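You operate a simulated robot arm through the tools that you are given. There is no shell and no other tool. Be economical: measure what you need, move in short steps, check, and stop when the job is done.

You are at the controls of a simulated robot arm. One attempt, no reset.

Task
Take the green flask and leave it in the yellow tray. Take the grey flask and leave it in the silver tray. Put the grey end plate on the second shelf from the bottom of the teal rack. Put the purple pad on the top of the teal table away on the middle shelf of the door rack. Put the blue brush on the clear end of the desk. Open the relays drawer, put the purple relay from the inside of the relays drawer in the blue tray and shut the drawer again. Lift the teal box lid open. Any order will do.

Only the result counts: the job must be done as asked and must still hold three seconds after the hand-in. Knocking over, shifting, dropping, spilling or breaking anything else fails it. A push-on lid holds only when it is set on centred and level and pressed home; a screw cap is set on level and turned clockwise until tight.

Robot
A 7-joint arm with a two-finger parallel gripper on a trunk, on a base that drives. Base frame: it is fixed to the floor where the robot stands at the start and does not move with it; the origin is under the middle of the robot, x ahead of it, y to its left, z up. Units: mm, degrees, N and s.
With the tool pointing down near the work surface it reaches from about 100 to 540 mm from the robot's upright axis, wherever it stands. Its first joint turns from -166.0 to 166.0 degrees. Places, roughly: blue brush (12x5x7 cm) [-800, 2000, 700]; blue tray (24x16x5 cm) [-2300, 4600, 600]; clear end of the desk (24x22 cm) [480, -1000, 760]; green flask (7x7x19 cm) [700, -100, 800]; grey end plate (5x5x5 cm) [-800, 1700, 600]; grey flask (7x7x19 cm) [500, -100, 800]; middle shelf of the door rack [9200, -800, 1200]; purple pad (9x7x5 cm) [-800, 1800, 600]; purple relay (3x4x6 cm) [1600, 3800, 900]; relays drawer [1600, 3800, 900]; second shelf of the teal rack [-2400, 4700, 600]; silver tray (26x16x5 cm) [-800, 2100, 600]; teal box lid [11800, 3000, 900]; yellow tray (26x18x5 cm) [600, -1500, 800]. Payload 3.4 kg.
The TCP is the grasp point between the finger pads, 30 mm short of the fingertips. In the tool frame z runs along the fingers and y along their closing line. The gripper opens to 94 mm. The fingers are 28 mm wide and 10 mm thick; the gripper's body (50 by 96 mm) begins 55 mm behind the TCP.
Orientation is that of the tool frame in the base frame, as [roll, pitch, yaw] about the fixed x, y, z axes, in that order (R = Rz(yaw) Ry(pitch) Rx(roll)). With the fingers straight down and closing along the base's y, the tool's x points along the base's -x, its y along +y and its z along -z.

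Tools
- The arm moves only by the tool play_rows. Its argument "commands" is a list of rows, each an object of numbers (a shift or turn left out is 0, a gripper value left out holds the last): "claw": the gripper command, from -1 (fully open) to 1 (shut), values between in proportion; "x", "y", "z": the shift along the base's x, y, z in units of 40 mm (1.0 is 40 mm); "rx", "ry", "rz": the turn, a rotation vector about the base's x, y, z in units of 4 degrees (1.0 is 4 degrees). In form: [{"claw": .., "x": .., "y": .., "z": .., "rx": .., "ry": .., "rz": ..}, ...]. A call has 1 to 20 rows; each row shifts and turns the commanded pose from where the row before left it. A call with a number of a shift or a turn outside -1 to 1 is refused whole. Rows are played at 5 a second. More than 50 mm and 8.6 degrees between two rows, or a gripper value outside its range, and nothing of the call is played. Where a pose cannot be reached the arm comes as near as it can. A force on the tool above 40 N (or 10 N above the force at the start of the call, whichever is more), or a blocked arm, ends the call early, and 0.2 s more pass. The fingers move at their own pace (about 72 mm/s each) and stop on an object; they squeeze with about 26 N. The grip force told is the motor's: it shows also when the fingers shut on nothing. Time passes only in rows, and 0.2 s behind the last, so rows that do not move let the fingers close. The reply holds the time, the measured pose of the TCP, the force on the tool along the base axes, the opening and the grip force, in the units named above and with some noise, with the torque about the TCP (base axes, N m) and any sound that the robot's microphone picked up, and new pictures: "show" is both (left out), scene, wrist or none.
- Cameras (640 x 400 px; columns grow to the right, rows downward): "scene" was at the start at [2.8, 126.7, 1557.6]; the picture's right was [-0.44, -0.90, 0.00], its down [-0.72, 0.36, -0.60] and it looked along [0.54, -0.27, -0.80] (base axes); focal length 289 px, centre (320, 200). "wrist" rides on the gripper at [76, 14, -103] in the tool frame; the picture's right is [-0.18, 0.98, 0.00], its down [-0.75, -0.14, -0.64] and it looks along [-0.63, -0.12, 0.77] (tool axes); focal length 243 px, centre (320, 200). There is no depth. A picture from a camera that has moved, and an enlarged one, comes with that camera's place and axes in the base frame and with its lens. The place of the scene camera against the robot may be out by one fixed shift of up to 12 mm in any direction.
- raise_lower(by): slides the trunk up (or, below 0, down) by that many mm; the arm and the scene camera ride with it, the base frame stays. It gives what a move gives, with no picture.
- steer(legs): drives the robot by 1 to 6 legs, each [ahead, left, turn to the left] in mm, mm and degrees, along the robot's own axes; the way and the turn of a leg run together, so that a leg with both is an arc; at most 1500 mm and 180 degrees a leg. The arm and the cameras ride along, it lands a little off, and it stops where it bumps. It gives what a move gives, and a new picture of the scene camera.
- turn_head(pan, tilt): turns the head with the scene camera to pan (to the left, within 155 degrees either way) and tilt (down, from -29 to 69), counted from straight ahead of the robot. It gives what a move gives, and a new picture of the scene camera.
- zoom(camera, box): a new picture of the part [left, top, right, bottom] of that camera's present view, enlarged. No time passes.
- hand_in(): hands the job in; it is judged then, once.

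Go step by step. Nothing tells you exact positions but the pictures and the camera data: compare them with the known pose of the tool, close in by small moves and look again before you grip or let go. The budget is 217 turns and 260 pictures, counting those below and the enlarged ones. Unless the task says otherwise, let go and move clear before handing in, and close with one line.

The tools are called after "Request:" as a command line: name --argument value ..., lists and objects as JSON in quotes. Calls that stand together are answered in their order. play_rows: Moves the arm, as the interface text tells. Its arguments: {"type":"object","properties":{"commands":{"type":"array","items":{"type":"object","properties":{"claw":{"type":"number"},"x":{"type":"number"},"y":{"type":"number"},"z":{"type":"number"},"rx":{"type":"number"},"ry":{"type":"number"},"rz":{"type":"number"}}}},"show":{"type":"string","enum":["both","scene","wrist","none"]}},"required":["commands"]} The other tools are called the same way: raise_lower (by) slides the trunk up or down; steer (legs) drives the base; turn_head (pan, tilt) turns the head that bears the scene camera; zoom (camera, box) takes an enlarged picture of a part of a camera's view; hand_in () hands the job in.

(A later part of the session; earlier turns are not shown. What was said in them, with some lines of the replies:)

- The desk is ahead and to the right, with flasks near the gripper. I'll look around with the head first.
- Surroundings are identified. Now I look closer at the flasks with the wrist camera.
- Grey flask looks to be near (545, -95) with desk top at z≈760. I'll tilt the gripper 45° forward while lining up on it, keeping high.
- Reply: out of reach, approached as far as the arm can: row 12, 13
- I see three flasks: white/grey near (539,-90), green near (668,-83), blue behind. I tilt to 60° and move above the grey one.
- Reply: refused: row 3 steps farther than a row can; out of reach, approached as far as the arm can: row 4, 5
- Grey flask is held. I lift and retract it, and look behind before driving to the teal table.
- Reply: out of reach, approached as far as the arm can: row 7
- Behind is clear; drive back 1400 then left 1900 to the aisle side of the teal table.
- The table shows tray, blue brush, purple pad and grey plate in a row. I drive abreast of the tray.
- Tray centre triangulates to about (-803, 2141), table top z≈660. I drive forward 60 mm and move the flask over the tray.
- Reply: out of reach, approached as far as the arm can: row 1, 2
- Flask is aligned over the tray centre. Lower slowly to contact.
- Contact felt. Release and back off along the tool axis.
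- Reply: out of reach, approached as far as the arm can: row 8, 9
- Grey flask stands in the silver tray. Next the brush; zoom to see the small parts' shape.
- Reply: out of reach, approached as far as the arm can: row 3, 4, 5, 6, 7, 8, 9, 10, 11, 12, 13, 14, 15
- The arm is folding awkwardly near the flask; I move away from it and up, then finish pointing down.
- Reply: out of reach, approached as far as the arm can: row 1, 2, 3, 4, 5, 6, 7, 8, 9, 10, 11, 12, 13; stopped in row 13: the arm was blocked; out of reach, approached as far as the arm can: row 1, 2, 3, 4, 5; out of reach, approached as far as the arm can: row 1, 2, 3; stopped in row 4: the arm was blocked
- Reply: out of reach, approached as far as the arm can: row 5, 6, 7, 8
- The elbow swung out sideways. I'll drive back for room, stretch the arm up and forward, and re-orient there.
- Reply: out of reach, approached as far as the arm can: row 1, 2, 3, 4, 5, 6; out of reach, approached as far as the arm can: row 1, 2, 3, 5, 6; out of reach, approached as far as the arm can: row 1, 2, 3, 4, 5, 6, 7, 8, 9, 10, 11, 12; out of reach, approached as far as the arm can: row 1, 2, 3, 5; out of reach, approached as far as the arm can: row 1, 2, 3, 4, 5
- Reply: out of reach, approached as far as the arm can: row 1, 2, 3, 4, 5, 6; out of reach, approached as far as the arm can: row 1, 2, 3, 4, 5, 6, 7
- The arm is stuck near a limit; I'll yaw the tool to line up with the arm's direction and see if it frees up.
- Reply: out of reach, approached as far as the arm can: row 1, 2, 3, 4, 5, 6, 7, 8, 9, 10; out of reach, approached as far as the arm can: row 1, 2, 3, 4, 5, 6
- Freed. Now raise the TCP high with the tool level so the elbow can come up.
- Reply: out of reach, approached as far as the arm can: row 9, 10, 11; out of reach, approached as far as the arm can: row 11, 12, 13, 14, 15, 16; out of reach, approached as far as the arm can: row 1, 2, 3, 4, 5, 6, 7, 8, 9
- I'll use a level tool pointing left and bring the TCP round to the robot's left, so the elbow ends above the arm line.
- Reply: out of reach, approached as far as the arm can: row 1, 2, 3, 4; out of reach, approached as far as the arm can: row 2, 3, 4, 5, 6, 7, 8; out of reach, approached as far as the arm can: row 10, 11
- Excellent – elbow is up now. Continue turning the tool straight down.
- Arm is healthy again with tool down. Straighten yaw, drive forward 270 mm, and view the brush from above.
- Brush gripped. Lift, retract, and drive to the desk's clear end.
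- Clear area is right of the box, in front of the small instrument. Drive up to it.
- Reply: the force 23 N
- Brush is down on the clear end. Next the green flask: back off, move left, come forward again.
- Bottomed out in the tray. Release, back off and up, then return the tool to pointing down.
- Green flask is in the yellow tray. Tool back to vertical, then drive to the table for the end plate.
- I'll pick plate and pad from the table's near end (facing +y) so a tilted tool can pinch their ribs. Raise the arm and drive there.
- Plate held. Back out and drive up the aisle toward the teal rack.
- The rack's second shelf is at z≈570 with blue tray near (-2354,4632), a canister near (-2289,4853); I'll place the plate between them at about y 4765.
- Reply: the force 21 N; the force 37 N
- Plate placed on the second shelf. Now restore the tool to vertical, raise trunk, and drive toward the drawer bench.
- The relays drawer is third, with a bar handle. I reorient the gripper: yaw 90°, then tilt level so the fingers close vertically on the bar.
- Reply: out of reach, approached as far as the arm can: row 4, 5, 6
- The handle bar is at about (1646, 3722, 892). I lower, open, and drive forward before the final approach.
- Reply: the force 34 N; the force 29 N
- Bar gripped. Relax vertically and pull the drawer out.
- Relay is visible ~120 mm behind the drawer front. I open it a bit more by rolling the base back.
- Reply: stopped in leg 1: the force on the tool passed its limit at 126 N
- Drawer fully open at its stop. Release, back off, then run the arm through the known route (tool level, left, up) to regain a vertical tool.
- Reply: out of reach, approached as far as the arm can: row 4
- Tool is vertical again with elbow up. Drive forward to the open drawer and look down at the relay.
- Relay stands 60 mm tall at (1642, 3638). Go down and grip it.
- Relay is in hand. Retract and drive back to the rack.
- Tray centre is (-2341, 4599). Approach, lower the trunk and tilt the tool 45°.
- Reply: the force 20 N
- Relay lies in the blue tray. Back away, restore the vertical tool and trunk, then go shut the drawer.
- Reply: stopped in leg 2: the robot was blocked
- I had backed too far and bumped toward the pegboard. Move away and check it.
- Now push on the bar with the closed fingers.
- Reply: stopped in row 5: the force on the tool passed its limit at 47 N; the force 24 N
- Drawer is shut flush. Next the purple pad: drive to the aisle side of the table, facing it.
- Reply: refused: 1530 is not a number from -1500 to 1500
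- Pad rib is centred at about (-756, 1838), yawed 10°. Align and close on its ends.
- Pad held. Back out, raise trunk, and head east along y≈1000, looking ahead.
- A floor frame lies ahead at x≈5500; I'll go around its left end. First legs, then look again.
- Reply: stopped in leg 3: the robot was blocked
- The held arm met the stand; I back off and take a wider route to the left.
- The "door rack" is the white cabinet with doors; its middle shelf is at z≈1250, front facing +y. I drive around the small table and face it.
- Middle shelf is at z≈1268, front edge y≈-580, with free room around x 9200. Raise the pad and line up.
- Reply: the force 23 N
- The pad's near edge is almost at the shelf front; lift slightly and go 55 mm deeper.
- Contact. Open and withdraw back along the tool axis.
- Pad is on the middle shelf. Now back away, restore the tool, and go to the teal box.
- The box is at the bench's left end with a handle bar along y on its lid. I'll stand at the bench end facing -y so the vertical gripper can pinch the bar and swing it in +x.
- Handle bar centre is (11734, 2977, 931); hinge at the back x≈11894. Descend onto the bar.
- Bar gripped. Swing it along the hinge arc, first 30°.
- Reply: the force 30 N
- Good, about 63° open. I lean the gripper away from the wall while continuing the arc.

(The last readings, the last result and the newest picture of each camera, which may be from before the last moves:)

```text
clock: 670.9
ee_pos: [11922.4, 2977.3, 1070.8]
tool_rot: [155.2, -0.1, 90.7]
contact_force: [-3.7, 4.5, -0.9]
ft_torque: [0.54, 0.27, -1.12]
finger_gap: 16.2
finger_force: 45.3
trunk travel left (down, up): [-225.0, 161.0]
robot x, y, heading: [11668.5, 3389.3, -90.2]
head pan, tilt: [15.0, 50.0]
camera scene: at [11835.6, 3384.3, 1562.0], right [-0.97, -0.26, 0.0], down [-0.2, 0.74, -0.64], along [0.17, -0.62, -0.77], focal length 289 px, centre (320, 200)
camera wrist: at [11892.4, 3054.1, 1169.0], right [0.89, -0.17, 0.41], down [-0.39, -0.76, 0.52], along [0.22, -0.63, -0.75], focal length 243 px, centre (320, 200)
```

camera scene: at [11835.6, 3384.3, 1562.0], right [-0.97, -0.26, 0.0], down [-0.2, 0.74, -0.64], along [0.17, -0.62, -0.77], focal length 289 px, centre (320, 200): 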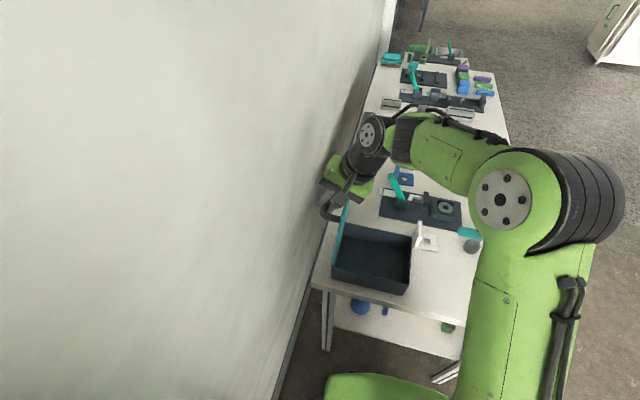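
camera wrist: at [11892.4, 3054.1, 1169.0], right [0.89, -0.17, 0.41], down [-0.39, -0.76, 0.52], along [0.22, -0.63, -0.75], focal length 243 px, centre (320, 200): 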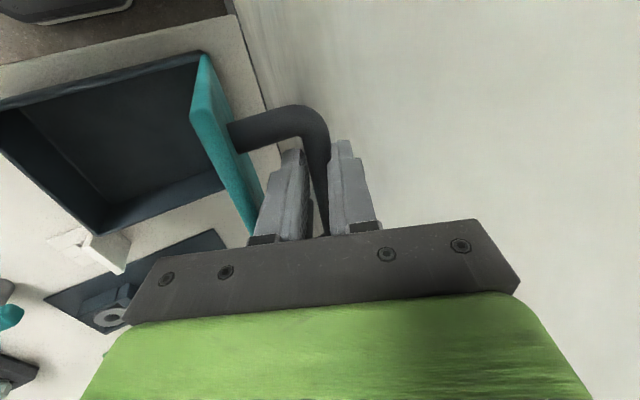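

Request:
play_rows --commands '[{"ry": -0.8, "x": 0.25, "z": -0.05}, {"ry": -0.8, "x": 0.25, "z": -0.055}, {"ry": -0.5, "x": 0.21, "z": -0.07}, {"x": 0.21, "z": -0.07}]' --show "wrist"

```text
clock: 671.4
ee_pos: [11926.6, 2978.1, 1067.3]
tool_rot: [152.1, -0.2, 90.0]
contact_force: [-13.6, 5.8, 21.8]
ft_torque: [1.45, 2.8, 0.26]
finger_gap: 15.3
finger_force: 44.8
trunk travel left (down, up): [-225.0, 161.0]
robot x, y, heading: [11669.3, 3391.5, -90.1]
head pan, tilt: [15.0, 50.0]
stopped in row 2: the force on the tool passed its limit at 50 N (the readings are from after the stop); the commanded pose is now the measured one
camera wrist: at [11891.4, 3053.9, 1166.8], right [0.87, -0.19, 0.46], down [-0.43, -0.76, 0.5], along [0.25, -0.63, -0.74], focal length 243 px, centre (320, 200)
```

wrist: 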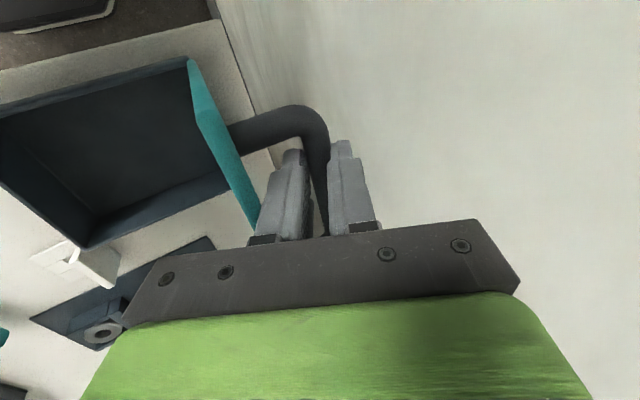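

The jam looks like the inner finger touching the lid from too much lean. Un-lean a little and continue gently.

Request:
play_rows --commands '[{"ry": 0.8}, {"ry": 0.8}, {"x": 0.12, "z": -0.01}, {"x": 0.12, "z": -0.02}]' --show "none"

```text
clock: 672.4
ee_pos: [11940.8, 2978.0, 1065.8]
tool_rot: [158.4, -0.2, 90.1]
contact_force: [1.5, 11.3, 12.9]
ft_torque: [0.0, 0.0, -1.15]
finger_gap: 15.6
finger_force: 45.1
trunk travel left (down, up): [-225.0, 161.0]
robot x, y, heading: [11666.9, 3390.9, -90.0]
head pan, tilt: [15.0, 50.0]
```

Request:
play_rows --commands '[{"x": 0.12, "z": 0.0}, {"x": 0.12, "z": -0.01}, {"x": 0.12, "z": -0.03}]' --show "wrist"

```text
clock: 673.2
ee_pos: [11948.7, 2977.8, 1063.7]
tool_rot: [158.6, -0.6, 89.7]
contact_force: [-19.2, 12.8, 4.9]
ft_torque: [0.03, 3.38, 0.1]
finger_gap: 15.3
finger_force: 44.7
trunk travel left (down, up): [-225.0, 161.0]
robot x, y, heading: [11669.0, 3389.5, -90.0]
head pan, tilt: [15.0, 50.0]
camera wrist: at [11924.5, 3053.3, 1165.6], right [0.91, -0.19, 0.36], down [-0.37, -0.76, 0.54], along [0.17, -0.62, -0.76], focal length 243 px, centre (320, 200)
```

wrist: 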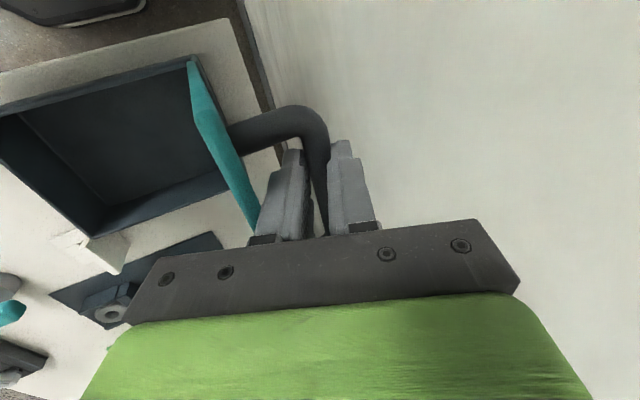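

Request:
play_rows --commands '[{"ry": 0.7}, {"ry": 0.7}, {"x": 0.12, "z": -0.02}, {"x": 0.1, "z": -0.03}]' --show "none"

```text
clock: 674.2
ee_pos: [11961.8, 2977.2, 1061.1]
tool_rot: [164.3, -0.6, 90.0]
contact_force: [-9.0, 17.0, -18.4]
ft_torque: [-0.08, 0.42, -1.07]
finger_gap: 16.0
finger_force: 44.9
trunk travel left (down, up): [-225.0, 161.0]
robot x, y, heading: [11670.4, 3394.4, -89.8]
head pan, tilt: [15.0, 50.0]
```

Request:
play_rows --commands '[{"ry": 0.5, "z": -0.05}, {"ry": 0.5, "x": 0.15, "z": -0.06}, {"x": 0.15, "z": -0.06}]' --show "both"

```text
clock: 675.0
ee_pos: [11974.3, 2976.6, 1055.3]
tool_rot: [167.9, -0.3, 90.0]
contact_force: [-5.8, 13.5, -2.6]
ft_torque: [0.34, 0.37, -1.05]
finger_gap: 15.6
finger_force: 45.0
trunk travel left (down, up): [-225.0, 161.0]
robot x, y, heading: [11668.0, 3389.8, -90.0]
head pan, tilt: [15.0, 50.0]
camera scene: at [11835.2, 3385.9, 1562.1], right [-0.97, -0.26, 0.0], down [-0.2, 0.74, -0.64], along [0.17, -0.62, -0.76], focal length 289 px, centre (320, 200)
camera wrist: at [11966.2, 3053.4, 1160.4], right [0.96, -0.19, 0.2], down [-0.27, -0.76, 0.59], along [0.04, -0.63, -0.78], focal length 243 px, centre (320, 200)
```

scene: 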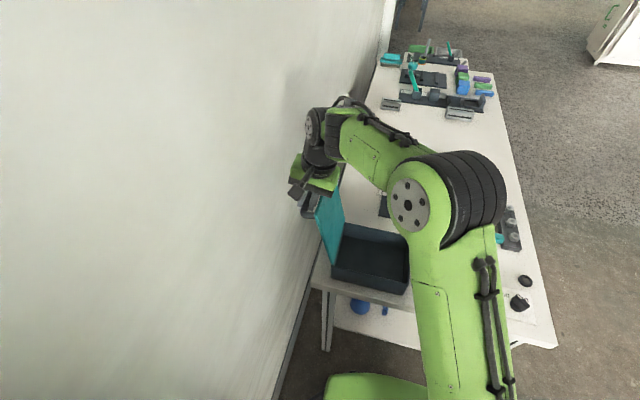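
wrist: 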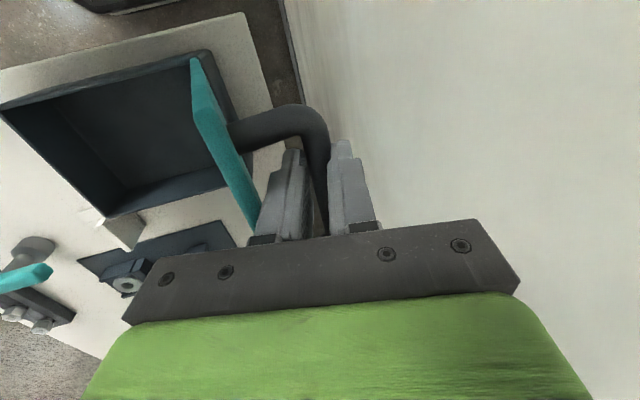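

Lid is past vertical (~100°). Straighten slightly, open a little and slide up off the bar.

Request:
play_rows --commands '[{"ry": 0.8}, {"ry": 0.7}, {"claw": 0.5}, {"claw": 0.45}, {"claw": 0.45}]' --show "wrist"

```text
clock: 676.2
ee_pos: [11975.0, 2975.0, 1053.9]
tool_rot: [174.0, -0.4, 89.9]
contact_force: [2.9, -2.0, 1.2]
ft_torque: [0.01, 0.11, 0.08]
finger_gap: 24.2
finger_force: 0.0
trunk travel left (down, up): [-225.0, 161.0]
robot x, y, heading: [11666.7, 3390.6, -90.1]
head pan, tilt: [15.0, 50.0]
camera wrist: at [11978.5, 3050.9, 1158.8], right [0.98, -0.19, 0.1], down [-0.21, -0.76, 0.62], along [-0.04, -0.63, -0.78], focal length 243 px, centre (320, 200)
```

wrist: 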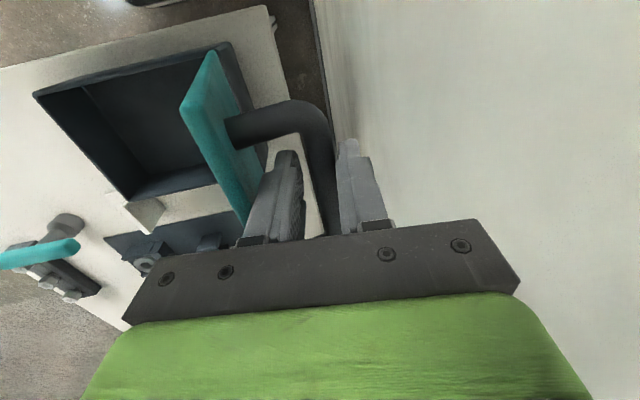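

Request:
play_rows --commands '[{"z": 0.3, "x": 0.03}, {"z": 0.3, "x": 0.03}, {"z": 0.4}, {"z": 0.5}, {"z": 0.8, "x": -0.2}, {"z": 0.8, "x": -0.5}, {"x": -0.9}, {"x": -0.9}]' --show "both"

```text
clock: 678.0
ee_pos: [11874.7, 2975.7, 1181.3]
tool_rot: [173.9, -0.4, 90.0]
contact_force: [0.7, 0.0, 0.6]
ft_torque: [0.0, 0.0, 0.04]
finger_gap: 25.9
finger_force: 0.2
trunk travel left (down, up): [-225.0, 161.0]
robot x, y, heading: [11670.5, 3388.6, -90.3]
head pan, tilt: [15.0, 50.0]
camera scene: at [11834.9, 3383.6, 1562.1], right [-0.97, -0.26, 0.0], down [-0.2, 0.74, -0.64], along [0.17, -0.62, -0.77], focal length 289 px, centre (320, 200)
camera wrist: at [11877.8, 3052.0, 1285.7], right [0.98, -0.19, 0.1], down [-0.21, -0.76, 0.62], along [-0.04, -0.63, -0.78], focal length 243 px, centre (320, 200)
```

scene: 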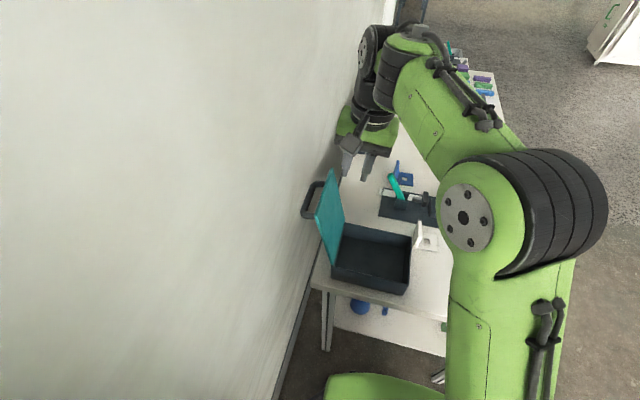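
wrist: 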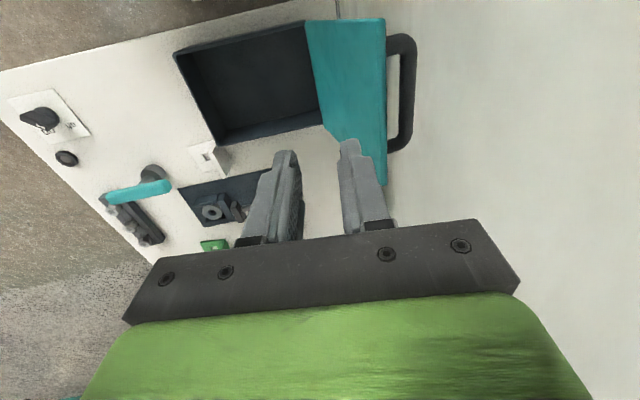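

The lid stays open past vertical. I back clear, check once more, then hand in.

Request:
steer --legs '[[-250, 0, 0]]'

```text
clock: 679.9
ee_pos: [11875.3, 3230.4, 1180.6]
tool_rot: [174.0, -0.5, 90.0]
contact_force: [0.6, 0.4, -0.3]
ft_torque: [0.01, 0.02, -0.01]
finger_gap: 26.4
finger_force: 0.0
trunk travel left (down, up): [-225.0, 161.0]
robot x, y, heading: [11666.2, 3641.0, -89.9]
head pan, tilt: [15.0, 50.0]
camera scene: at [11836.1, 3637.9, 1562.0], right [-0.97, -0.26, 0.0], down [-0.2, 0.74, -0.64], along [0.17, -0.62, -0.77], focal length 289 px, centre (320, 200)
```

scene: 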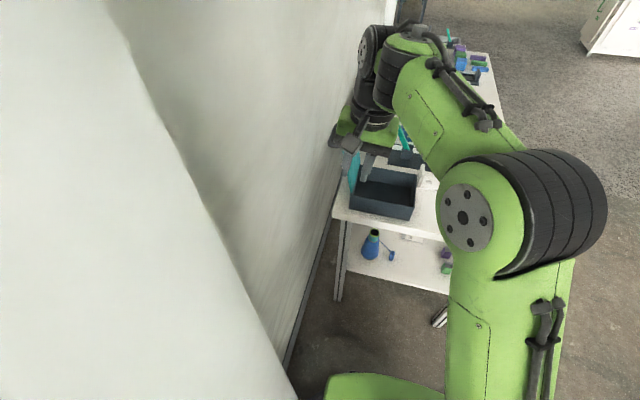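

The lid holds open and the gripper is clear of it; all items are placed, so I hand in.

Request:
hand_in

```text
The job is handed in.
```

All seven parts of the task are done and the job is handed in. Two things could count against it: the base was blocked by the pegboard once, and the arm was blocked by the machine stand once. The pegboard was upright when I looked afterwards; I didn't inspect the stand.
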